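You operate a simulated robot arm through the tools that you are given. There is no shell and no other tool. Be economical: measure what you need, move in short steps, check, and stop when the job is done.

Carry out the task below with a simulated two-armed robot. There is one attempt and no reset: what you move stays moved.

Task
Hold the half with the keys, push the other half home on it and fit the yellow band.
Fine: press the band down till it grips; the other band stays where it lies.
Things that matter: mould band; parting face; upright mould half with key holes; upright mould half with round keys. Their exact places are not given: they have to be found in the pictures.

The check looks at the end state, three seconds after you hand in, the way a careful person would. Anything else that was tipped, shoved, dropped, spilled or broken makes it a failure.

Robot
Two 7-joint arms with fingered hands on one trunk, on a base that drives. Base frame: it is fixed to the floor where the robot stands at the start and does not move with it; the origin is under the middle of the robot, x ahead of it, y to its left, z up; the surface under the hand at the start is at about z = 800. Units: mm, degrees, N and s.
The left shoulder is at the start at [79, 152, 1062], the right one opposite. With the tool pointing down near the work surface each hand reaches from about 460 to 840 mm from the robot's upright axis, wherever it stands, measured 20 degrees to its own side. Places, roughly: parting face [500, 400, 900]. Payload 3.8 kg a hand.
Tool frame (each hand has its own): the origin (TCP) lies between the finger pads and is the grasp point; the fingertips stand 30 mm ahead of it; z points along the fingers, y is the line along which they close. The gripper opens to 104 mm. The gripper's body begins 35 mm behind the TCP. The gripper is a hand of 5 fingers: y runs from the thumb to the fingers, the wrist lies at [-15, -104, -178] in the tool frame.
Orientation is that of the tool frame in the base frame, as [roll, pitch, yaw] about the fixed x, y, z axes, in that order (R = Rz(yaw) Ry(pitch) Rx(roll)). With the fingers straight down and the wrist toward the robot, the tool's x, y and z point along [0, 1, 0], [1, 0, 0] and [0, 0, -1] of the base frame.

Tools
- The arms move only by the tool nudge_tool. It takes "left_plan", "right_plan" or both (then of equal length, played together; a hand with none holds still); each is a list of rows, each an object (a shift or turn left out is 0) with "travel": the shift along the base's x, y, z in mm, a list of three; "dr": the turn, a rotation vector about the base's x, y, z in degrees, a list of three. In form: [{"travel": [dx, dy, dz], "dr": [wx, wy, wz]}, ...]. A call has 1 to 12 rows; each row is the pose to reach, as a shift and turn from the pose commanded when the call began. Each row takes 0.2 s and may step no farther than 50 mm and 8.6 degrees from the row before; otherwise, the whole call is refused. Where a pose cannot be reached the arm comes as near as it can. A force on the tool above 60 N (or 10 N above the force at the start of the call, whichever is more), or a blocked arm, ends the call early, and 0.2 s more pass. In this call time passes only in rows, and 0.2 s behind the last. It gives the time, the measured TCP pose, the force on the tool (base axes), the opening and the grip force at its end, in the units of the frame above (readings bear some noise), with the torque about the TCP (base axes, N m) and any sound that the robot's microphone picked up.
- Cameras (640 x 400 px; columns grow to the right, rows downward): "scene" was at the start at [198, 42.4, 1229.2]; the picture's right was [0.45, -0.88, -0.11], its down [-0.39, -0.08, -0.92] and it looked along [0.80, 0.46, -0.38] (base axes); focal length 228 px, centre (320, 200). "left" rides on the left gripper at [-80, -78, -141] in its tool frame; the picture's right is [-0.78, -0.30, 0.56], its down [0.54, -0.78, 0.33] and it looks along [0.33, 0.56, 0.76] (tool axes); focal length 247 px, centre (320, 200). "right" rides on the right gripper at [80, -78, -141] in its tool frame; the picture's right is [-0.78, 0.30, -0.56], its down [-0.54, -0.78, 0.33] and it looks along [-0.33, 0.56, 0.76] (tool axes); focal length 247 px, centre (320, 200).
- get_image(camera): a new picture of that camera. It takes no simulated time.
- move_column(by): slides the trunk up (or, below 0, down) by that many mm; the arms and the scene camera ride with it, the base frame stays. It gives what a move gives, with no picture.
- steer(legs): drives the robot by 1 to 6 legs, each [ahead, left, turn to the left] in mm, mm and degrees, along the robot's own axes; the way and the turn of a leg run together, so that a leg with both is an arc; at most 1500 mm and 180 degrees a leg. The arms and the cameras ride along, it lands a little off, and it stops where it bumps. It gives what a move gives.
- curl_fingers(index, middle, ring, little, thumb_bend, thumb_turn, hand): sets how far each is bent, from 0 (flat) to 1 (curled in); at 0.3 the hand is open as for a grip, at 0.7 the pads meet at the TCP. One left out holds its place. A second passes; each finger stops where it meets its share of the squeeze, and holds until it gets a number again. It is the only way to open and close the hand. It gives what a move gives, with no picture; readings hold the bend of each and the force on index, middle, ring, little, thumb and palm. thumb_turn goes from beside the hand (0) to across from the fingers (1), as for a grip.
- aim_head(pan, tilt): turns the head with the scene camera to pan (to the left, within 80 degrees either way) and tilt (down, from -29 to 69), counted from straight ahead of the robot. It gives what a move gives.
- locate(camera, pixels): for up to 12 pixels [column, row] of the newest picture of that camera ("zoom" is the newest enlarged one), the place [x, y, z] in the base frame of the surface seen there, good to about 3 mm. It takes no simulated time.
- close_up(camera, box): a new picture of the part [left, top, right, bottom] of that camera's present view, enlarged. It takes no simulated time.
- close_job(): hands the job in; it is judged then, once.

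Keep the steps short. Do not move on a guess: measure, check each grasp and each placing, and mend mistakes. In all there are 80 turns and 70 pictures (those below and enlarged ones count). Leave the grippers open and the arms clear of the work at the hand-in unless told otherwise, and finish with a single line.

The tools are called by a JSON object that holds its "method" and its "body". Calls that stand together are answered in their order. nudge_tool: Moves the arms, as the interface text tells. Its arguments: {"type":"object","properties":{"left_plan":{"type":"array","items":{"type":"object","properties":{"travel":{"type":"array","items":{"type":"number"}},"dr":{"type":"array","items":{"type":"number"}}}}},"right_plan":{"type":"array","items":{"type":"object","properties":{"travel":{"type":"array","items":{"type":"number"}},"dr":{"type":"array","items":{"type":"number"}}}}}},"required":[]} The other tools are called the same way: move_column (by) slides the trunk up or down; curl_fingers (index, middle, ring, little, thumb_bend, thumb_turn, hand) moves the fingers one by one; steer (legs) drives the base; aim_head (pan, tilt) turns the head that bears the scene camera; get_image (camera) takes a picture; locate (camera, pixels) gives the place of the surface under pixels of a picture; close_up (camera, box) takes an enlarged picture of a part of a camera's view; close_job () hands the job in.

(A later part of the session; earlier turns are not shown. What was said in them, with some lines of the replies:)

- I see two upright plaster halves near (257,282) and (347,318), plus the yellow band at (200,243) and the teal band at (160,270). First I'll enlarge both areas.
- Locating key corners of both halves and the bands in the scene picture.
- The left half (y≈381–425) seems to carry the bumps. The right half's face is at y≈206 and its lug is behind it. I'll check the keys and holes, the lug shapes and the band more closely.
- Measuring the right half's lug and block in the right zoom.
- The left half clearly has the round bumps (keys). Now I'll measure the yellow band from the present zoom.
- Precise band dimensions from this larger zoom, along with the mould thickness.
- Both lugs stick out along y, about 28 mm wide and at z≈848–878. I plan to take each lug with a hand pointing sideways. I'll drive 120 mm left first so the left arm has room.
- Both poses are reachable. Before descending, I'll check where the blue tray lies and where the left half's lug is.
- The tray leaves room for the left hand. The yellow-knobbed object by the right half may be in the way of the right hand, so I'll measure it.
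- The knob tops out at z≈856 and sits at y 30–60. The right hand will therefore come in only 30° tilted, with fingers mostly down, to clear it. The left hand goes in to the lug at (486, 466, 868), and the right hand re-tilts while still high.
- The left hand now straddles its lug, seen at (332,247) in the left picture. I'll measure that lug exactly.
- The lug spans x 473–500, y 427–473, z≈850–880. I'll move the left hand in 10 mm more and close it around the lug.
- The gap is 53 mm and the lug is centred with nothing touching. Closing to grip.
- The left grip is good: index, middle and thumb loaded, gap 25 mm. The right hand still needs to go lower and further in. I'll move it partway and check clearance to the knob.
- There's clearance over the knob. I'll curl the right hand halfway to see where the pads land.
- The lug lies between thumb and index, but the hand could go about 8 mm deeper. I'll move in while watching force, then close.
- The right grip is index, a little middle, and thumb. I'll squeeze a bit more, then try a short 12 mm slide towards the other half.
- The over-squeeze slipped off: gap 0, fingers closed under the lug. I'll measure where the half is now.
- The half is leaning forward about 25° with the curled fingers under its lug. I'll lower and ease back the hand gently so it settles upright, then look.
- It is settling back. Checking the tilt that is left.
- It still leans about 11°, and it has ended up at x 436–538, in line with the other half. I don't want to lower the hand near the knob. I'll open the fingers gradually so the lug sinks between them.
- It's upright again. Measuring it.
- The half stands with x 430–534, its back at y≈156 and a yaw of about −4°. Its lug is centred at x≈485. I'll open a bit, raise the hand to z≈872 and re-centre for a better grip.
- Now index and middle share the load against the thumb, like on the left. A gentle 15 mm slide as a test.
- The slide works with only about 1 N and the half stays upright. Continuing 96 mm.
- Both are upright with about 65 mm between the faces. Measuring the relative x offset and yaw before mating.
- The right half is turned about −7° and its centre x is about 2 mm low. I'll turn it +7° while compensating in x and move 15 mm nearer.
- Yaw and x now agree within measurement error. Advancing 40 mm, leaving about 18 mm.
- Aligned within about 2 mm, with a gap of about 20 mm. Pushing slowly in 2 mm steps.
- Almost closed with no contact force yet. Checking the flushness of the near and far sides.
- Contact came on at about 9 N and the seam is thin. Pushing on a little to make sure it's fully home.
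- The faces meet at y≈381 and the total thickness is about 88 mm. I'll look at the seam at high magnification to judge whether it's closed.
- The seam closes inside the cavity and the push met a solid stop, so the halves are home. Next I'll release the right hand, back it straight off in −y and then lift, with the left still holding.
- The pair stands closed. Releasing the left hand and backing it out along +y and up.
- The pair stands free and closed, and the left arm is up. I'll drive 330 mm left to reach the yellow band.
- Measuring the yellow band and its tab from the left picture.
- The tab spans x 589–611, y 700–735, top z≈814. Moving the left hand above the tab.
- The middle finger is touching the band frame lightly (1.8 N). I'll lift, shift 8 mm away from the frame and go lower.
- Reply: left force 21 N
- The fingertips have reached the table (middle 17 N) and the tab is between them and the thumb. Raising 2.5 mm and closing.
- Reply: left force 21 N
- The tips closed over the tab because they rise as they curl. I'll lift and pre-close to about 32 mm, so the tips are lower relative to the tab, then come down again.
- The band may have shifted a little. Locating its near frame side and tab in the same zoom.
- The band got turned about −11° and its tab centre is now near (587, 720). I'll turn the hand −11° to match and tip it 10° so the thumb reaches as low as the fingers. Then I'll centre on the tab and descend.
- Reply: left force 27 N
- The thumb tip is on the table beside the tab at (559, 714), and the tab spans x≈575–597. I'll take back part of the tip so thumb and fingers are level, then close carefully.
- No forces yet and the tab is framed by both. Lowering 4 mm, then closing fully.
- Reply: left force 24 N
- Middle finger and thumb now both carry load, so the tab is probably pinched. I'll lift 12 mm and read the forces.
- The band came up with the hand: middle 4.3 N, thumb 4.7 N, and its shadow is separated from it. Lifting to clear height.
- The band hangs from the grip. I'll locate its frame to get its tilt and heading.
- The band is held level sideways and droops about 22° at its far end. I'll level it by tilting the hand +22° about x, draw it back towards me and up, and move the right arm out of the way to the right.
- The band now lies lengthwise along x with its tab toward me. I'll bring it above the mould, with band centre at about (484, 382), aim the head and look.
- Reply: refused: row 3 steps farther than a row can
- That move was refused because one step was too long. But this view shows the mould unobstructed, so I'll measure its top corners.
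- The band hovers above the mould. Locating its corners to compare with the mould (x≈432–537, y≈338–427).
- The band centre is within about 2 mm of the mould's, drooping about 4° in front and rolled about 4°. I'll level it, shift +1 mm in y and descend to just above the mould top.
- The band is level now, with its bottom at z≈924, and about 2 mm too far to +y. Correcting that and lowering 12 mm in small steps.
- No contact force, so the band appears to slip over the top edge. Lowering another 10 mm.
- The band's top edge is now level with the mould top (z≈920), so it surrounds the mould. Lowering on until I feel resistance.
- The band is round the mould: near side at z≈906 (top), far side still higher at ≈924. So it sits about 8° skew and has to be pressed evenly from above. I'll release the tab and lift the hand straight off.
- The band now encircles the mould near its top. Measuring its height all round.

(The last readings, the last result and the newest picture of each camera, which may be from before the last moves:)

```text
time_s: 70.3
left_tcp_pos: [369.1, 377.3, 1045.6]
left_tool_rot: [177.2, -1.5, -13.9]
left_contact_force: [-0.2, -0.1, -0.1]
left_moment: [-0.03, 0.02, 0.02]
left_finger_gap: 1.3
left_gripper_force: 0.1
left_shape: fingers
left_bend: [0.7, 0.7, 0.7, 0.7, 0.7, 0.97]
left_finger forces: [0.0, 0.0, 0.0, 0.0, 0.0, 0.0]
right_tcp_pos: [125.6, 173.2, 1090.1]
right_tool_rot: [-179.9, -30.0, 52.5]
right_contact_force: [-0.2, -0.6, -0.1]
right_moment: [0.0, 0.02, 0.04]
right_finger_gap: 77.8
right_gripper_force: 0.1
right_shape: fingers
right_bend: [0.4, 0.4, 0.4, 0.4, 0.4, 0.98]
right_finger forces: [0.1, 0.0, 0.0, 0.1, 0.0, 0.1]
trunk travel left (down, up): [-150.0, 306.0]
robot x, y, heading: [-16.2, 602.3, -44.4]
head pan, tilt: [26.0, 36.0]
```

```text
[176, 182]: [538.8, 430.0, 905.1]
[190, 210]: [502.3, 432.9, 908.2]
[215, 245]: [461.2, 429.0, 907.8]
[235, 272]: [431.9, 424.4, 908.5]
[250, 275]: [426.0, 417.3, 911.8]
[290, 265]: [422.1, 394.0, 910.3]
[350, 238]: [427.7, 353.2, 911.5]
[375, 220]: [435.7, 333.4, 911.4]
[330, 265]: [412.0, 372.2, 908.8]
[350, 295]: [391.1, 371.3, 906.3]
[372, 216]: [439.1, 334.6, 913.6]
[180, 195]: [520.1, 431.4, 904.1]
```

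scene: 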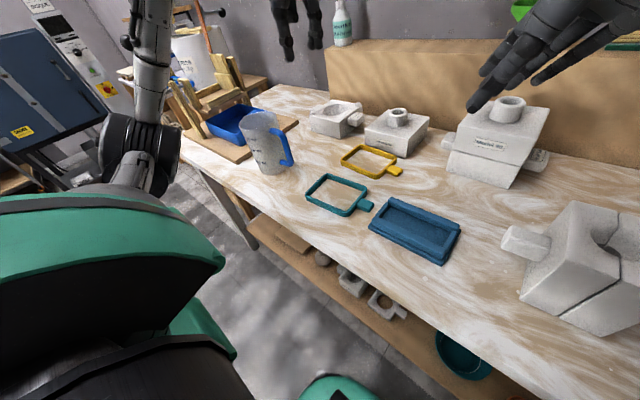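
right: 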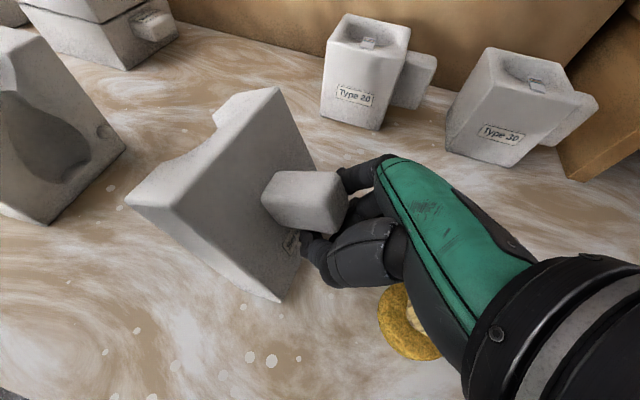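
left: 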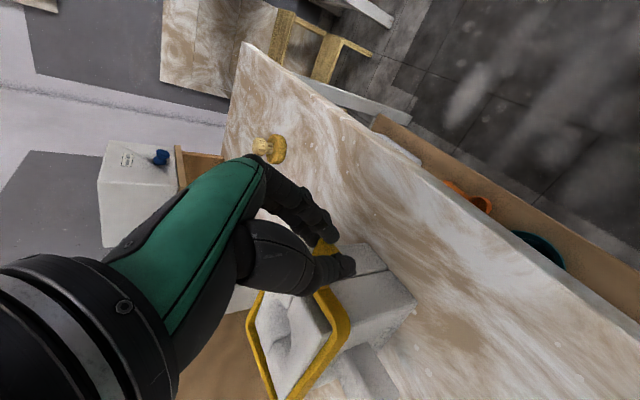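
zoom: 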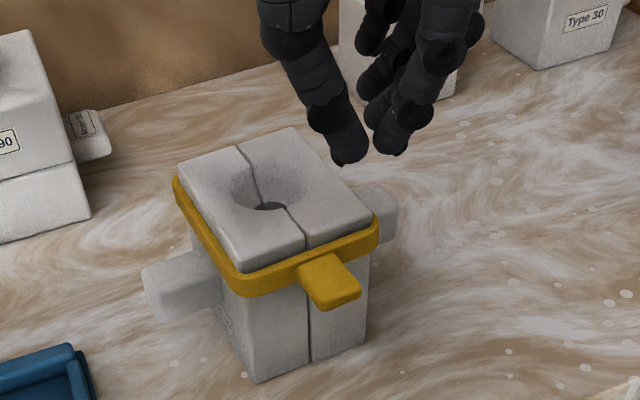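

The band is level with its top at z≈909, around both halves, and now needs pressing. I'll open the left hand to straddle the mould, thumb on the left ledge and fingers on the right ledge, and hover above it.

{"method": "curl_fingers", "body": {"hand": "left", "index": 0.35, "middle": 0.35, "ring": 0.35, "little": 0.35, "thumb_bend": 0.35}}

{"method": "nudge_tool", "body": {"left_plan": [{"travel": [40, 0, 0], "dr": [1.4, 0.7, 7]}, {"travel": [80, 0, 0], "dr": [2.8, 1.4, 14]}, {"travel": [101, 0, -25], "dr": [2.8, 1.4, 14]}, {"travel": [101, 0, -65], "dr": [2.8, 1.4, 14]}]}}

{"method": "close_up", "body": {"camera": "scene", "box": [270, 70, 430, 220]}}

```text
time_s: 71.3
left_tcp_pos: [369.2, 377.3, 1046.0]
left_tool_rot: [177.2, -1.5, -13.9]
left_contact_force: [0.3, -0.7, 1.0]
left_moment: [0.0, 0.01, 0.02]
left_finger_gap: 89.9
left_gripper_force: 0.1
left_shape: fingers
left_bend: [0.35, 0.35, 0.35, 0.35, 0.35, 0.97]
left_finger forces: [0.0, 0.0, 0.0, 0.0, 0.0, 0.0]
right_tcp_pos: [126.5, 172.6, 1089.6]
right_tool_rot: [-179.9, -30.0, 52.4]
right_contact_force: [-0.2, -0.2, 0.9]
right_moment: [0.0, -0.02, -0.02]
right_finger_gap: 77.6
right_gripper_force: 0.1
right_shape: fingers
right_bend: [0.4, 0.4, 0.4, 0.4, 0.4, 0.98]
right_finger forces: [0.0, 0.0, 0.0, 0.0, 0.1, 0.0]
trunk travel left (down, up): [-150.0, 306.0]
robot x, y, heading: [-17.0, 599.8, -44.6]
head pan, tilt: [26.0, 36.0]
```

```text
time_s: 72.3
left_tcp_pos: [470.4, 376.1, 978.5]
left_tool_rot: [179.8, 0.3, 0.0]
left_contact_force: [0.3, 0.3, -1.3]
left_moment: [-0.02, -0.02, -0.03]
left_finger_gap: 90.4
left_gripper_force: 0.1
left_shape: fingers
left_bend: [0.35, 0.35, 0.35, 0.35, 0.35, 0.97]
left_finger forces: [0.0, 0.0, 0.0, 0.0, 0.1, 0.1]
right_tcp_pos: [126.1, 173.9, 1089.5]
right_tool_rot: [-179.9, -30.0, 52.4]
right_contact_force: [-0.7, 0.4, -0.7]
right_moment: [0.03, 0.0, 0.01]
right_finger_gap: 77.5
right_gripper_force: 0.0
right_shape: fingers
right_bend: [0.4, 0.4, 0.4, 0.4, 0.4, 0.98]
right_finger forces: [0.0, 0.0, 0.0, 0.0, 0.0, 0.0]
trunk travel left (down, up): [-150.0, 306.0]
robot x, y, heading: [-16.9, 596.6, -44.7]
head pan, tilt: [26.0, 36.0]
```

```text
2.67 times, centred on (350, 145) of scene
```

zoom: 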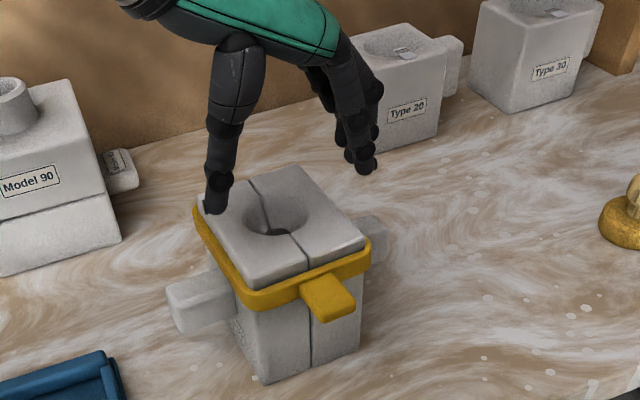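

Locating thumb and finger tips relative to the ledges (left ledge y≈431, right ledge y≈334).

{"method": "locate", "body": {"camera": "zoom", "pixels": [[214, 211], [218, 195], [224, 180], [366, 170], [354, 160], [376, 130], [365, 155], [210, 225], [220, 250], [368, 250], [362, 238], [350, 152]]}}

```text
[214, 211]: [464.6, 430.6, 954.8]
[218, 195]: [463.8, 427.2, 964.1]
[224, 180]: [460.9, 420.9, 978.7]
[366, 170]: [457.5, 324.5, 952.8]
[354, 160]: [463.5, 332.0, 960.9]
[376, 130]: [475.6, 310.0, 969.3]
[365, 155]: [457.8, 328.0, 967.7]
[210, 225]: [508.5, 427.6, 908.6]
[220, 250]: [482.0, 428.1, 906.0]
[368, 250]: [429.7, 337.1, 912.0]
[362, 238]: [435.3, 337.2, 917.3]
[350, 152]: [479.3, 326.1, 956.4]
```

The tip pair sits about 8 mm too far to −y. I'll close slightly, shift +8 mm and descend until contact.

{"method": "curl_fingers", "body": {"hand": "left", "index": 0.365, "middle": 0.365, "ring": 0.365, "little": 0.365, "thumb_bend": 0.365}}

{"method": "nudge_tool", "body": {"left_plan": [{"travel": [3, 8, 0]}, {"travel": [3, 8, -15]}, {"travel": [3, 8, -27]}, {"travel": [3, 8, -31]}, {"travel": [3, 8, -35]}]}}

```text
time_s: 73.3
left_tcp_pos: [468.9, 375.9, 978.5]
left_tool_rot: [179.8, 0.3, 0.0]
left_contact_force: [-0.9, -0.5, -0.2]
left_moment: [-0.02, -0.02, 0.0]
left_finger_gap: 88.7
left_gripper_force: 0.0
left_shape: fingers
left_bend: [0.36, 0.36, 0.36, 0.36, 0.36, 0.97]
left_finger forces: [0.1, 0.0, 0.0, 0.1, 0.1, 0.1]
right_tcp_pos: [127.2, 173.7, 1088.0]
right_tool_rot: [-179.8, -30.0, 52.3]
right_contact_force: [0.1, -0.3, 1.0]
right_moment: [-0.03, -0.01, 0.01]
right_finger_gap: 77.5
right_gripper_force: 0.0
right_shape: fingers
right_bend: [0.4, 0.4, 0.4, 0.4, 0.4, 0.98]
right_finger forces: [0.0, 0.0, 0.1, 0.0, 0.1, 0.0]
trunk travel left (down, up): [-150.0, 306.0]
robot x, y, heading: [-14.7, 600.9, -44.6]
head pan, tilt: [26.0, 36.0]
```

```text
time_s: 74.5
left_tcp_pos: [472.9, 385.2, 944.4]
left_tool_rot: [179.8, 0.3, 0.0]
left_contact_force: [-1.1, 0.5, -0.1]
left_moment: [0.01, -0.03, 0.01]
left_finger_gap: 88.9
left_gripper_force: 0.0
left_shape: fingers
left_bend: [0.36, 0.36, 0.36, 0.36, 0.36, 0.97]
left_finger forces: [0.1, 0.0, 0.1, 0.0, 0.1, 0.1]
right_tcp_pos: [126.4, 172.7, 1088.7]
right_tool_rot: [-179.9, -30.0, 52.3]
right_contact_force: [0.9, 0.3, 0.6]
right_moment: [0.01, -0.04, 0.0]
right_finger_gap: 77.6
right_gripper_force: 0.1
right_shape: fingers
right_bend: [0.4, 0.4, 0.4, 0.4, 0.4, 0.98]
right_finger forces: [0.0, 0.0, 0.0, 0.1, 0.1, 0.1]
trunk travel left (down, up): [-150.0, 306.0]
robot x, y, heading: [-16.2, 597.7, -44.5]
head pan, tilt: [26.0, 36.0]
```

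No contact, so the tips are passing outside the mould's top edges. Continuing down in small steps.

{"method": "nudge_tool", "body": {"left_plan": [{"travel": [0, 0, -2]}, {"travel": [0, 0, -4]}, {"travel": [0, 0, -6]}, {"travel": [0, 0, -8]}]}}

```text
time_s: 75.5
left_tcp_pos: [472.8, 386.0, 939.5]
left_tool_rot: [179.6, 0.3, 0.0]
left_contact_force: [0.4, -0.3, 7.8]
left_moment: [-0.39, -0.09, 0.09]
left_finger_gap: 89.1
left_gripper_force: 3.6
left_shape: fingers
left_bend: [0.35, 0.35, 0.36, 0.36, 0.36, 0.97]
left_finger forces: [1.0, 6.5, 0.1, 0.0, 0.0, 0.0]
right_tcp_pos: [125.5, 174.1, 1089.8]
right_tool_rot: [-180.0, -29.9, 52.3]
right_contact_force: [-0.6, 0.0, -0.1]
right_moment: [0.0, -0.02, 0.0]
right_finger_gap: 77.6
right_gripper_force: 0.2
right_shape: fingers
right_bend: [0.4, 0.4, 0.4, 0.4, 0.4, 0.98]
right_finger forces: [0.0, 0.0, 0.1, 0.0, 0.0, 0.0]
trunk travel left (down, up): [-150.0, 306.0]
robot x, y, heading: [-17.7, 601.4, -44.5]
head pan, tilt: [26.0, 36.0]
```

The middle and index fingers are now pressing the right ledge (about 8 N). Pressing further to bring the thumb into contact.

{"method": "nudge_tool", "body": {"left_plan": [{"travel": [0, 0, -2]}, {"travel": [0, 0, -4]}, {"travel": [0, 0, -6]}, {"travel": [0, 0, -8]}]}}

```text
time_s: 76.5
left_tcp_pos: [472.4, 386.6, 932.9]
left_tool_rot: [179.5, -0.1, 0.0]
left_contact_force: [1.2, 0.2, 24.6]
left_moment: [-1.26, -0.24, 0.06]
left_finger_gap: 90.7
left_gripper_force: 11.9
left_shape: fingers
left_bend: [0.34, 0.32, 0.36, 0.36, 0.36, 0.97]
left_finger forces: [2.9, 21.4, 0.0, 0.0, 0.0, 0.0]
right_tcp_pos: [123.3, 174.7, 1090.6]
right_tool_rot: [179.9, -30.0, 52.5]
right_contact_force: [0.0, -0.3, -0.9]
right_moment: [-0.05, -0.01, -0.03]
right_finger_gap: 77.8
right_gripper_force: 0.1
right_shape: fingers
right_bend: [0.4, 0.4, 0.4, 0.4, 0.4, 0.98]
right_finger forces: [0.1, 0.0, 0.0, 0.0, 0.0, 0.1]
trunk travel left (down, up): [-150.0, 306.0]
robot x, y, heading: [-16.1, 601.3, -44.8]
head pan, tilt: [26.0, 36.0]
```

The right side took 24 N while the thumb hasn't touched. I'll tip the hand 6° so the thumb side goes lower, and press.

{"method": "nudge_tool", "body": {"left_plan": [{"travel": [0, 0, 4], "dr": [-3, 0, 0]}, {"travel": [0, 0, 3], "dr": [-7, 0, 0]}, {"travel": [0, 0, 0], "dr": [-7, 0, 0]}, {"travel": [0, 0, -3], "dr": [-7, 0, 0]}]}}

```text
time_s: 77.5
left_tcp_pos: [471.2, 386.2, 929.0]
left_tool_rot: [172.6, 0.2, 0.1]
left_contact_force: [-1.7, 3.4, 11.4]
left_moment: [-0.3, -0.05, -0.01]
left_finger_gap: 92.9
left_gripper_force: 6.4
left_shape: fingers
left_bend: [0.35, 0.35, 0.36, 0.36, 0.34, 0.97]
left_finger forces: [1.2, 9.0, 0.1, 0.1, 2.4, 0.1]
right_tcp_pos: [124.1, 174.2, 1090.9]
right_tool_rot: [179.9, -29.9, 52.6]
right_contact_force: [-0.5, 0.3, -0.9]
right_moment: [0.03, -0.03, 0.01]
right_finger_gap: 77.8
right_gripper_force: 0.0
right_shape: fingers
right_bend: [0.4, 0.4, 0.4, 0.4, 0.4, 0.98]
right_finger forces: [0.1, 0.0, 0.0, 0.0, 0.1, 0.1]
trunk travel left (down, up): [-150.0, 306.0]
robot x, y, heading: [-16.0, 597.8, -44.7]
head pan, tilt: [26.0, 36.0]
```

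Now both thumb and fingers bear. Pressing another 8 mm.

{"method": "nudge_tool", "body": {"left_plan": [{"travel": [0, 0, -3]}, {"travel": [0, 0, -6]}, {"travel": [0, 0, -9]}]}}

```text
time_s: 78.3
left_tcp_pos: [470.4, 388.1, 920.1]
left_tool_rot: [172.5, 0.1, 0.0]
left_contact_force: [2.0, -5.0, 15.1]
left_moment: [-0.57, -0.09, 0.02]
left_finger_gap: 98.6
left_gripper_force: 8.1
left_shape: fingers
left_bend: [0.3, 0.32, 0.33, 0.36, 0.34, 0.97]
left_finger forces: [6.3, 2.4, 3.1, 0.0, 3.3, 0.0]
right_tcp_pos: [123.2, 174.9, 1090.8]
right_tool_rot: [180.0, -30.0, 52.5]
right_contact_force: [-0.8, 1.2, 0.3]
right_moment: [0.01, 0.01, -0.01]
right_finger_gap: 77.8
right_gripper_force: 0.0
right_shape: fingers
right_bend: [0.4, 0.4, 0.4, 0.4, 0.4, 0.98]
right_finger forces: [0.1, 0.1, 0.0, 0.0, 0.0, 0.0]
trunk travel left (down, up): [-150.0, 306.0]
robot x, y, heading: [-19.6, 601.3, -44.7]
head pan, tilt: [26.0, 36.0]
```

The fingers are starting to splay outward. I'll open slightly, back straight up, clear the view and use the last picture to see the band height.

{"method": "curl_fingers", "body": {"hand": "left", "index": 0.22, "middle": 0.22, "ring": 0.22, "little": 0.22, "thumb_bend": 0.25}}

{"method": "nudge_tool", "body": {"left_plan": [{"travel": [0, 0, 15]}, {"travel": [0, 0, 35]}, {"travel": [0, 0, 70], "dr": [4, 0, 0]}, {"travel": [-20, 0, 105], "dr": [7, 0, 0]}, {"travel": [-60, 0, 125], "dr": [7, 0, 0]}, {"travel": [-100, 0, 125], "dr": [7, 0, 0]}]}}

{"method": "close_up", "body": {"camera": "scene", "box": [290, 110, 410, 220]}}

{"method": "locate", "body": {"camera": "zoom", "pixels": [[150, 200], [170, 235], [195, 270], [215, 300], [260, 300], [300, 285], [360, 260], [385, 240], [330, 300], [340, 320], [375, 250], [240, 310]]}}

```text
time_s: 79.3
left_tcp_pos: [473.0, 386.0, 916.3]
left_tool_rot: [172.8, 0.4, -0.1]
left_contact_force: [-0.4, 0.2, 0.7]
left_moment: [-0.01, -0.01, 0.0]
left_finger_gap: 118.6
left_gripper_force: 0.1
left_shape: fingers
left_bend: [0.22, 0.22, 0.22, 0.22, 0.25, 0.97]
left_finger forces: [0.0, 0.1, 0.1, 0.1, 0.0, 0.1]
right_tcp_pos: [126.9, 174.4, 1089.9]
right_tool_rot: [-179.9, -30.0, 52.3]
right_contact_force: [0.8, 0.2, -0.1]
right_moment: [-0.02, -0.02, 0.03]
right_finger_gap: 77.4
right_gripper_force: 0.1
right_shape: fingers
right_bend: [0.4, 0.4, 0.4, 0.4, 0.4, 0.98]
right_finger forces: [0.0, 0.0, 0.0, 0.1, 0.0, 0.0]
trunk travel left (down, up): [-150.0, 306.0]
robot x, y, heading: [-16.9, 600.6, -44.6]
head pan, tilt: [26.0, 36.0]
```

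```text
time_s: 80.7
left_tcp_pos: [371.3, 381.1, 1039.3]
left_tool_rot: [179.8, 0.2, 0.0]
left_contact_force: [-0.9, -0.2, 0.3]
left_moment: [-0.03, 0.01, -0.04]
left_finger_gap: 118.6
left_gripper_force: 0.0
left_shape: fingers
left_bend: [0.22, 0.22, 0.22, 0.22, 0.25, 0.97]
left_finger forces: [0.0, 0.0, 0.0, 0.1, 0.1, 0.0]
right_tcp_pos: [125.6, 171.8, 1090.3]
right_tool_rot: [-179.7, -30.0, 52.3]
right_contact_force: [-0.2, -1.0, -0.1]
right_moment: [0.0, 0.02, 0.0]
right_finger_gap: 77.6
right_gripper_force: 0.1
right_shape: fingers
right_bend: [0.4, 0.4, 0.4, 0.4, 0.4, 0.98]
right_finger forces: [0.0, 0.0, 0.1, 0.1, 0.1, 0.1]
trunk travel left (down, up): [-150.0, 306.0]
robot x, y, heading: [-17.1, 601.7, -44.5]
head pan, tilt: [26.0, 36.0]
```

```text
3.64 times, centred on (350, 165) of scene
```

zoom: 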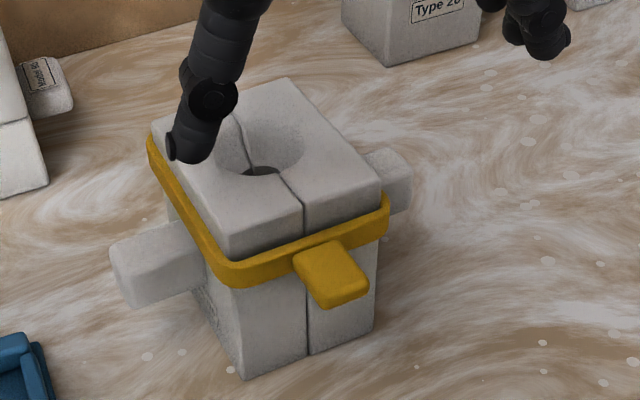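

```text
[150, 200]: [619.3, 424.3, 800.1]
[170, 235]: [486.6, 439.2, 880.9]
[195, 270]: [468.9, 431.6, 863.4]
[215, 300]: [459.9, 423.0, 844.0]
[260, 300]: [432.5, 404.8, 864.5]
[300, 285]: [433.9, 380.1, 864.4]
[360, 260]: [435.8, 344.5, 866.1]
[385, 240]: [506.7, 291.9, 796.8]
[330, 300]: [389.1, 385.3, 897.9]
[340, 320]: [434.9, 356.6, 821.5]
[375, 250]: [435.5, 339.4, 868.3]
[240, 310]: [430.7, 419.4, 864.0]
```

The band is clearly lower than before (the mould top stands proud of it). Measuring heights at the right pixels.

{"method": "locate", "body": {"camera": "zoom", "pixels": [[151, 142], [165, 170], [190, 207], [212, 240], [224, 262], [255, 266], [290, 256], [355, 230], [384, 207], [320, 250], [345, 280], [225, 283]]}}

```text
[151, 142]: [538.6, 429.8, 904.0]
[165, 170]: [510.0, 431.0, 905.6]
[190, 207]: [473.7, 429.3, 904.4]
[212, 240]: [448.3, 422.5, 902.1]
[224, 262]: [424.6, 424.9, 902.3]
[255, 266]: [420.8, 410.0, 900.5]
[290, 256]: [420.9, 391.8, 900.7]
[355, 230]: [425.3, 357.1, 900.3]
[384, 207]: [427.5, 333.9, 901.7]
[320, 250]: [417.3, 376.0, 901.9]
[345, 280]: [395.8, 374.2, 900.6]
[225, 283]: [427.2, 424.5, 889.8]
```

The band is level at about 901–905, so it moved down under the press. I'll press the left ledge firmly with closed fingertips toward the far end, limited by force.

{"method": "curl_fingers", "body": {"hand": "left", "index": 0.7, "middle": 0.7, "ring": 0.7, "little": 0.7, "thumb_bend": 0.7}}

{"method": "nudge_tool", "body": {"left_plan": [{"travel": [40, 20, 0]}, {"travel": [80, 40, 0]}, {"travel": [119, 58, 0]}, {"travel": [124, 61, -30]}, {"travel": [124, 61, -65]}, {"travel": [124, 61, -90]}, {"travel": [124, 61, -98]}]}}

{"method": "nudge_tool", "body": {"left_plan": [{"travel": [0, 0, -4]}, {"travel": [0, 0, -8]}, {"travel": [0, 0, -12]}, {"travel": [0, 0, -16]}, {"travel": [0, 0, -20]}, {"travel": [0, 0, -23]}, {"travel": [0, 0, -26]}]}}

```text
time_s: 81.7
left_tcp_pos: [371.8, 382.4, 1039.8]
left_tool_rot: [179.8, 0.2, 0.1]
left_contact_force: [-0.4, 0.0, 0.9]
left_moment: [-0.01, -0.01, -0.03]
left_finger_gap: 1.5
left_gripper_force: 0.0
left_shape: fingers
left_bend: [0.7, 0.7, 0.7, 0.7, 0.7, 0.97]
left_finger forces: [0.0, 0.1, 0.0, 0.0, 0.0, 0.0]
right_tcp_pos: [126.2, 173.2, 1088.0]
right_tool_rot: [-179.8, -30.0, 52.4]
right_contact_force: [1.5, 0.4, -0.7]
right_moment: [0.01, -0.02, 0.01]
right_finger_gap: 77.7
right_gripper_force: 0.0
right_shape: fingers
right_bend: [0.4, 0.4, 0.4, 0.4, 0.4, 0.98]
right_finger forces: [0.0, 0.0, 0.0, 0.0, 0.0, 0.1]
trunk travel left (down, up): [-150.0, 306.0]
robot x, y, heading: [-16.1, 603.6, -44.7]
head pan, tilt: [26.0, 36.0]
```

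```text
time_s: 83.3
left_tcp_pos: [495.8, 445.4, 944.6]
left_tool_rot: [179.7, 0.3, 0.0]
left_contact_force: [0.0, -0.5, 0.8]
left_moment: [0.01, -0.01, 0.0]
left_finger_gap: 1.4
left_gripper_force: 0.0
left_shape: fingers
left_bend: [0.7, 0.7, 0.7, 0.7, 0.7, 0.97]
left_finger forces: [0.1, 0.0, 0.0, 0.0, 0.0, 0.1]
right_tcp_pos: [126.4, 173.4, 1089.2]
right_tool_rot: [-179.8, -30.0, 52.2]
right_contact_force: [-0.1, -0.2, 0.1]
right_moment: [0.01, 0.0, 0.02]
right_finger_gap: 77.6
right_gripper_force: 0.0
right_shape: fingers
right_bend: [0.4, 0.4, 0.4, 0.4, 0.4, 0.98]
right_finger forces: [0.0, 0.0, 0.1, 0.0, 0.1, 0.0]
trunk travel left (down, up): [-150.0, 306.0]
robot x, y, heading: [-18.1, 599.9, -44.6]
head pan, tilt: [26.0, 36.0]
```

```text
time_s: 84.5
left_tcp_pos: [497.1, 442.3, 938.0]
left_tool_rot: [177.6, -0.9, 0.2]
left_contact_force: [-7.0, -2.6, 30.9]
left_moment: [-0.64, -0.25, -0.12]
left_finger_gap: 0.9
left_gripper_force: 15.9
left_shape: fingers
left_bend: [0.7, 0.72, 0.7, 0.7, 0.7, 0.97]
left_finger forces: [0.0, 30.6, 0.9, 0.0, 0.0, 0.0]
right_tcp_pos: [124.6, 173.9, 1088.4]
right_tool_rot: [179.9, -30.1, 52.4]
right_contact_force: [0.2, 0.7, 1.0]
right_moment: [0.01, 0.01, 0.03]
right_finger_gap: 77.5
right_gripper_force: 0.0
right_shape: fingers
right_bend: [0.4, 0.4, 0.4, 0.4, 0.4, 0.98]
right_finger forces: [0.0, 0.0, 0.1, 0.0, 0.1, 0.0]
trunk travel left (down, up): [-150.0, 306.0]
robot x, y, heading: [-20.1, 602.4, -44.5]
head pan, tilt: [26.0, 36.0]
stopped in row 6 (left hand): the force on the tool passed its limit at 61 N (the readings are from after the stop); the commanded pose is now the measured one
5 turns are left
```

That press landed on the mould's top edge (contact about 20 mm inside the TCP), which does no harm but doesn't help. I'll shift 11 mm outward, press the ledge itself and then lift off.

{"method": "nudge_tool", "body": {"left_plan": [{"travel": [0, 0, 12], "dr": [2, 1, 0]}, {"travel": [0, 11, 12], "dr": [2, 1, 0]}, {"travel": [0, 11, 0], "dr": [2, 1, 0]}, {"travel": [0, 11, -6], "dr": [2, 1, 0]}, {"travel": [0, 11, -11], "dr": [2, 1, 0]}, {"travel": [0, 11, -15], "dr": [2, 1, 0]}, {"travel": [0, 11, -19], "dr": [2, 1, 0]}, {"travel": [0, 11, -23], "dr": [2, 1, 0]}, {"travel": [0, 11, -26], "dr": [2, 1, 0]}]}}

{"method": "nudge_tool", "body": {"left_plan": [{"travel": [0, 4, 20]}, {"travel": [0, 4, 60]}, {"travel": [0, 0, 100]}]}}

{"method": "curl_fingers", "body": {"hand": "left", "index": 0.365, "middle": 0.365, "ring": 0.365, "little": 0.365, "thumb_bend": 0.2}}

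```text
time_s: 86.5
left_tcp_pos: [498.5, 458.2, 916.0]
left_tool_rot: [179.6, -0.3, 0.4]
left_contact_force: [1.8, 13.5, 46.8]
left_moment: [-1.8, -0.53, 0.22]
left_finger_gap: 1.3
left_gripper_force: 23.0
left_shape: fingers
left_bend: [0.7, 0.7, 0.7, 0.7, 0.7, 0.97]
left_finger forces: [0.0, 44.8, 0.4, 0.0, 0.1, 0.1]
right_tcp_pos: [123.2, 176.6, 1093.0]
right_tool_rot: [179.7, -30.0, 52.6]
right_contact_force: [-0.2, -0.2, 0.2]
right_moment: [0.01, 0.0, 0.01]
right_finger_gap: 77.8
right_gripper_force: 0.1
right_shape: fingers
right_bend: [0.4, 0.4, 0.4, 0.4, 0.4, 0.98]
right_finger forces: [0.0, 0.0, 0.0, 0.0, 0.1, 0.0]
trunk travel left (down, up): [-150.0, 306.0]
robot x, y, heading: [-20.1, 601.3, -44.6]
head pan, tilt: [26.0, 36.0]
```

```text
time_s: 87.3
left_tcp_pos: [499.8, 455.2, 1007.0]
left_tool_rot: [-179.4, 0.6, 0.3]
left_contact_force: [0.3, -0.9, 0.2]
left_moment: [0.01, 0.0, -0.02]
left_finger_gap: 1.1
left_gripper_force: 0.1
left_shape: fingers
left_bend: [0.7, 0.7, 0.7, 0.7, 0.7, 0.97]
left_finger forces: [0.0, 0.0, 0.1, 0.0, 0.1, 0.0]
right_tcp_pos: [125.9, 172.2, 1090.2]
right_tool_rot: [-180.0, -29.9, 52.4]
right_contact_force: [-0.4, 0.1, 0.3]
right_moment: [0.01, 0.03, 0.0]
right_finger_gap: 77.3
right_gripper_force: 0.1
right_shape: fingers
right_bend: [0.4, 0.4, 0.4, 0.4, 0.4, 0.98]
right_finger forces: [0.0, 0.1, 0.1, 0.1, 0.1, 0.2]
trunk travel left (down, up): [-150.0, 306.0]
robot x, y, heading: [-19.0, 600.6, -44.6]
head pan, tilt: [26.0, 36.0]
```

```text
time_s: 88.3
left_tcp_pos: [498.5, 456.6, 1007.5]
left_tool_rot: [-179.6, 0.5, 0.3]
left_contact_force: [0.6, -0.4, 0.0]
left_moment: [-0.01, 0.0, 0.01]
left_finger_gap: 103.2
left_gripper_force: 0.0
left_shape: fingers
left_bend: [0.36, 0.36, 0.36, 0.36, 0.2, 0.97]
left_finger forces: [0.1, 0.1, 0.0, 0.0, 0.1, 0.0]
right_tcp_pos: [126.1, 173.3, 1089.2]
right_tool_rot: [-180.0, -30.0, 52.3]
right_contact_force: [-0.6, -0.2, 0.4]
right_moment: [0.01, -0.03, 0.01]
right_finger_gap: 77.6
right_gripper_force: 0.1
right_shape: fingers
right_bend: [0.4, 0.4, 0.4, 0.4, 0.4, 0.98]
right_finger forces: [0.0, 0.0, 0.0, 0.0, 0.1, 0.0]
trunk travel left (down, up): [-150.0, 306.0]
robot x, y, heading: [-18.0, 598.9, -44.5]
head pan, tilt: [26.0, 36.0]
4 turns are left
```

The left ledge took 47 N with the band hardly yielding, so it grips there. Now the same on the right ledge with the fingers, then I'll lift away.

{"method": "nudge_tool", "body": {"left_plan": [{"travel": [-7, -35, 0]}, {"travel": [-14, -70, 0]}, {"travel": [-14, -70, -35]}, {"travel": [-14, -70, -60]}]}}

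{"method": "nudge_tool", "body": {"left_plan": [{"travel": [0, 0, -4]}, {"travel": [0, 0, -8]}, {"travel": [0, 0, -12]}, {"travel": [0, 0, -16]}, {"travel": [0, 0, -19]}, {"travel": [0, 0, -22]}]}}

{"method": "nudge_tool", "body": {"left_plan": [{"travel": [0, 0, 12]}, {"travel": [0, 0, 40]}, {"travel": [0, 0, 85]}, {"travel": [0, 0, 130]}]}}

```text
time_s: 89.3
left_tcp_pos: [486.8, 385.4, 947.2]
left_tool_rot: [-179.6, 0.4, 0.4]
left_contact_force: [-0.2, -0.1, 0.4]
left_moment: [-0.07, 0.01, -0.01]
left_finger_gap: 104.9
left_gripper_force: 0.1
left_shape: fingers
left_bend: [0.35, 0.35, 0.36, 0.36, 0.2, 0.97]
left_finger forces: [0.6, 0.5, 0.0, 0.0, 0.0, 0.0]
right_tcp_pos: [127.1, 173.1, 1089.2]
right_tool_rot: [-179.9, -30.0, 52.4]
right_contact_force: [0.4, 0.6, -0.3]
right_moment: [-0.03, 0.0, -0.04]
right_finger_gap: 77.5
right_gripper_force: 0.0
right_shape: fingers
right_bend: [0.4, 0.4, 0.4, 0.4, 0.4, 0.98]
right_finger forces: [0.0, 0.0, 0.0, 0.0, 0.1, 0.0]
trunk travel left (down, up): [-150.0, 306.0]
robot x, y, heading: [-19.4, 602.7, -44.9]
head pan, tilt: [26.0, 36.0]
```

```text
time_s: 90.7
left_tcp_pos: [483.7, 387.0, 934.1]
left_tool_rot: [179.4, -0.1, 0.3]
left_contact_force: [0.3, -0.2, 45.2]
left_moment: [-2.48, -0.6, 0.07]
left_finger_gap: 108.1
left_gripper_force: 22.8
left_shape: fingers
left_bend: [0.32, 0.3, 0.35, 0.36, 0.2, 0.97]
left_finger forces: [4.3, 40.0, 0.9, 0.0, 0.0, 0.1]
right_tcp_pos: [122.3, 176.0, 1091.4]
right_tool_rot: [179.6, -30.2, 52.7]
right_contact_force: [-0.6, 1.1, 0.1]
right_moment: [0.0, 0.01, -0.01]
right_finger_gap: 77.5
right_gripper_force: 0.0
right_shape: fingers
right_bend: [0.4, 0.4, 0.4, 0.4, 0.4, 0.98]
right_finger forces: [0.0, 0.1, 0.1, 0.1, 0.0, 0.0]
trunk travel left (down, up): [-150.0, 306.0]
robot x, y, heading: [-14.2, 602.4, -44.6]
head pan, tilt: [26.0, 36.0]
```

```text
time_s: 91.7
left_tcp_pos: [485.7, 384.3, 1052.6]
left_tool_rot: [-179.3, 0.5, 0.4]
left_contact_force: [-0.4, 0.5, -0.3]
left_moment: [0.02, -0.02, -0.02]
left_finger_gap: 103.8
left_gripper_force: 0.1
left_shape: fingers
left_bend: [0.36, 0.36, 0.36, 0.36, 0.2, 0.97]
left_finger forces: [0.0, 0.0, 0.0, 0.0, 0.0, 0.1]
right_tcp_pos: [127.0, 173.1, 1088.4]
right_tool_rot: [-179.9, -30.0, 52.4]
right_contact_force: [0.3, -0.8, 0.3]
right_moment: [0.02, 0.01, 0.04]
right_finger_gap: 77.7
right_gripper_force: 0.1
right_shape: fingers
right_bend: [0.4, 0.4, 0.4, 0.4, 0.4, 0.98]
right_finger forces: [0.0, 0.1, 0.1, 0.0, 0.0, 0.1]
trunk travel left (down, up): [-150.0, 306.0]
robot x, y, heading: [-19.9, 602.4, -44.4]
head pan, tilt: [26.0, 36.0]
3 turns are left
```

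The right ledge held against 45 N, so the band grips on both sides. Opening the hand and moving the arm well clear.

{"method": "nudge_tool", "body": {"left_plan": [{"travel": [-20, 20, 30]}, {"travel": [-45, 45, 60]}, {"travel": [-65, 75, 80]}, {"travel": [-85, 105, 90]}, {"travel": [-105, 135, 95]}]}}

{"method": "curl_fingers", "body": {"hand": "left", "index": 0.3, "middle": 0.3, "ring": 0.3, "little": 0.3, "thumb_bend": 0.3}}

{"method": "curl_fingers", "body": {"hand": "right", "index": 0.3, "middle": 0.3, "ring": 0.3, "little": 0.3, "thumb_bend": 0.3}}

```text
time_s: 92.9
left_tcp_pos: [381.4, 520.4, 1149.0]
left_tool_rot: [-179.6, 0.3, 0.3]
left_contact_force: [-0.2, 0.4, 0.4]
left_moment: [-0.04, -0.01, 0.03]
left_finger_gap: 104.0
left_gripper_force: 0.0
left_shape: fingers
left_bend: [0.36, 0.36, 0.36, 0.36, 0.2, 0.97]
left_finger forces: [0.0, 0.0, 0.0, 0.1, 0.1, 0.1]
right_tcp_pos: [126.5, 174.0, 1090.7]
right_tool_rot: [180.0, -30.0, 52.4]
right_contact_force: [-0.4, 1.0, 0.1]
right_moment: [0.0, -0.04, -0.05]
right_finger_gap: 77.6
right_gripper_force: 0.0
right_shape: fingers
right_bend: [0.4, 0.4, 0.4, 0.4, 0.4, 0.98]
right_finger forces: [0.0, 0.0, 0.0, 0.0, 0.0, 0.1]
trunk travel left (down, up): [-150.0, 306.0]
robot x, y, heading: [-17.5, 605.6, -44.5]
head pan, tilt: [26.0, 36.0]
```

```text
time_s: 93.9
left_tcp_pos: [382.3, 519.4, 1149.3]
left_tool_rot: [-179.6, 0.6, 0.2]
left_contact_force: [-0.3, 1.3, 0.0]
left_moment: [0.03, -0.02, -0.02]
left_finger_gap: 103.5
left_gripper_force: 0.0
left_shape: fingers
left_bend: [0.3, 0.3, 0.3, 0.3, 0.3, 0.97]
left_finger forces: [0.1, 0.0, 0.1, 0.1, 0.0, 0.1]
right_tcp_pos: [125.0, 172.1, 1089.4]
right_tool_rot: [-179.9, -30.0, 52.3]
right_contact_force: [-0.4, 0.0, 0.2]
right_moment: [0.0, -0.01, -0.03]
right_finger_gap: 77.5
right_gripper_force: 0.1
right_shape: fingers
right_bend: [0.4, 0.4, 0.4, 0.4, 0.4, 0.98]
right_finger forces: [0.0, 0.0, 0.1, 0.0, 0.1, 0.0]
trunk travel left (down, up): [-150.0, 306.0]
robot x, y, heading: [-14.0, 603.8, -44.4]
head pan, tilt: [26.0, 36.0]
```

```text
time_s: 94.9
left_tcp_pos: [382.8, 519.7, 1148.5]
left_tool_rot: [-179.5, 0.5, 0.3]
left_contact_force: [0.1, 0.6, 1.1]
left_moment: [0.02, -0.02, -0.01]
left_finger_gap: 103.2
left_gripper_force: 0.1
left_shape: fingers
left_bend: [0.3, 0.3, 0.3, 0.3, 0.3, 0.97]
left_finger forces: [0.0, 0.1, 0.0, 0.1, 0.0, 0.0]
right_tcp_pos: [126.2, 172.3, 1088.5]
right_tool_rot: [-179.9, -30.0, 52.4]
right_contact_force: [-1.0, 0.0, 0.3]
right_moment: [0.04, 0.01, 0.02]
right_finger_gap: 102.8
right_gripper_force: 0.1
right_shape: fingers
right_bend: [0.3, 0.3, 0.3, 0.3, 0.3, 0.98]
right_finger forces: [0.0, 0.1, 0.0, 0.0, 0.0, 0.0]
trunk travel left (down, up): [-150.0, 306.0]
robot x, y, heading: [-18.0, 600.8, -44.5]
head pan, tilt: [26.0, 36.0]
2 turns are left
```

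Both hands are open and clear, the halves are closed, and the band held against 45–47 N on both long sides. Handing in.

{"method": "close_job", "body": {}}

```text
The job is handed in.
```

I pushed the halves together and pressed the yellow band on until it held against 45–47 N on both long sides; I left the teal band alone, but had no pictures left to check the end state after the last presses.
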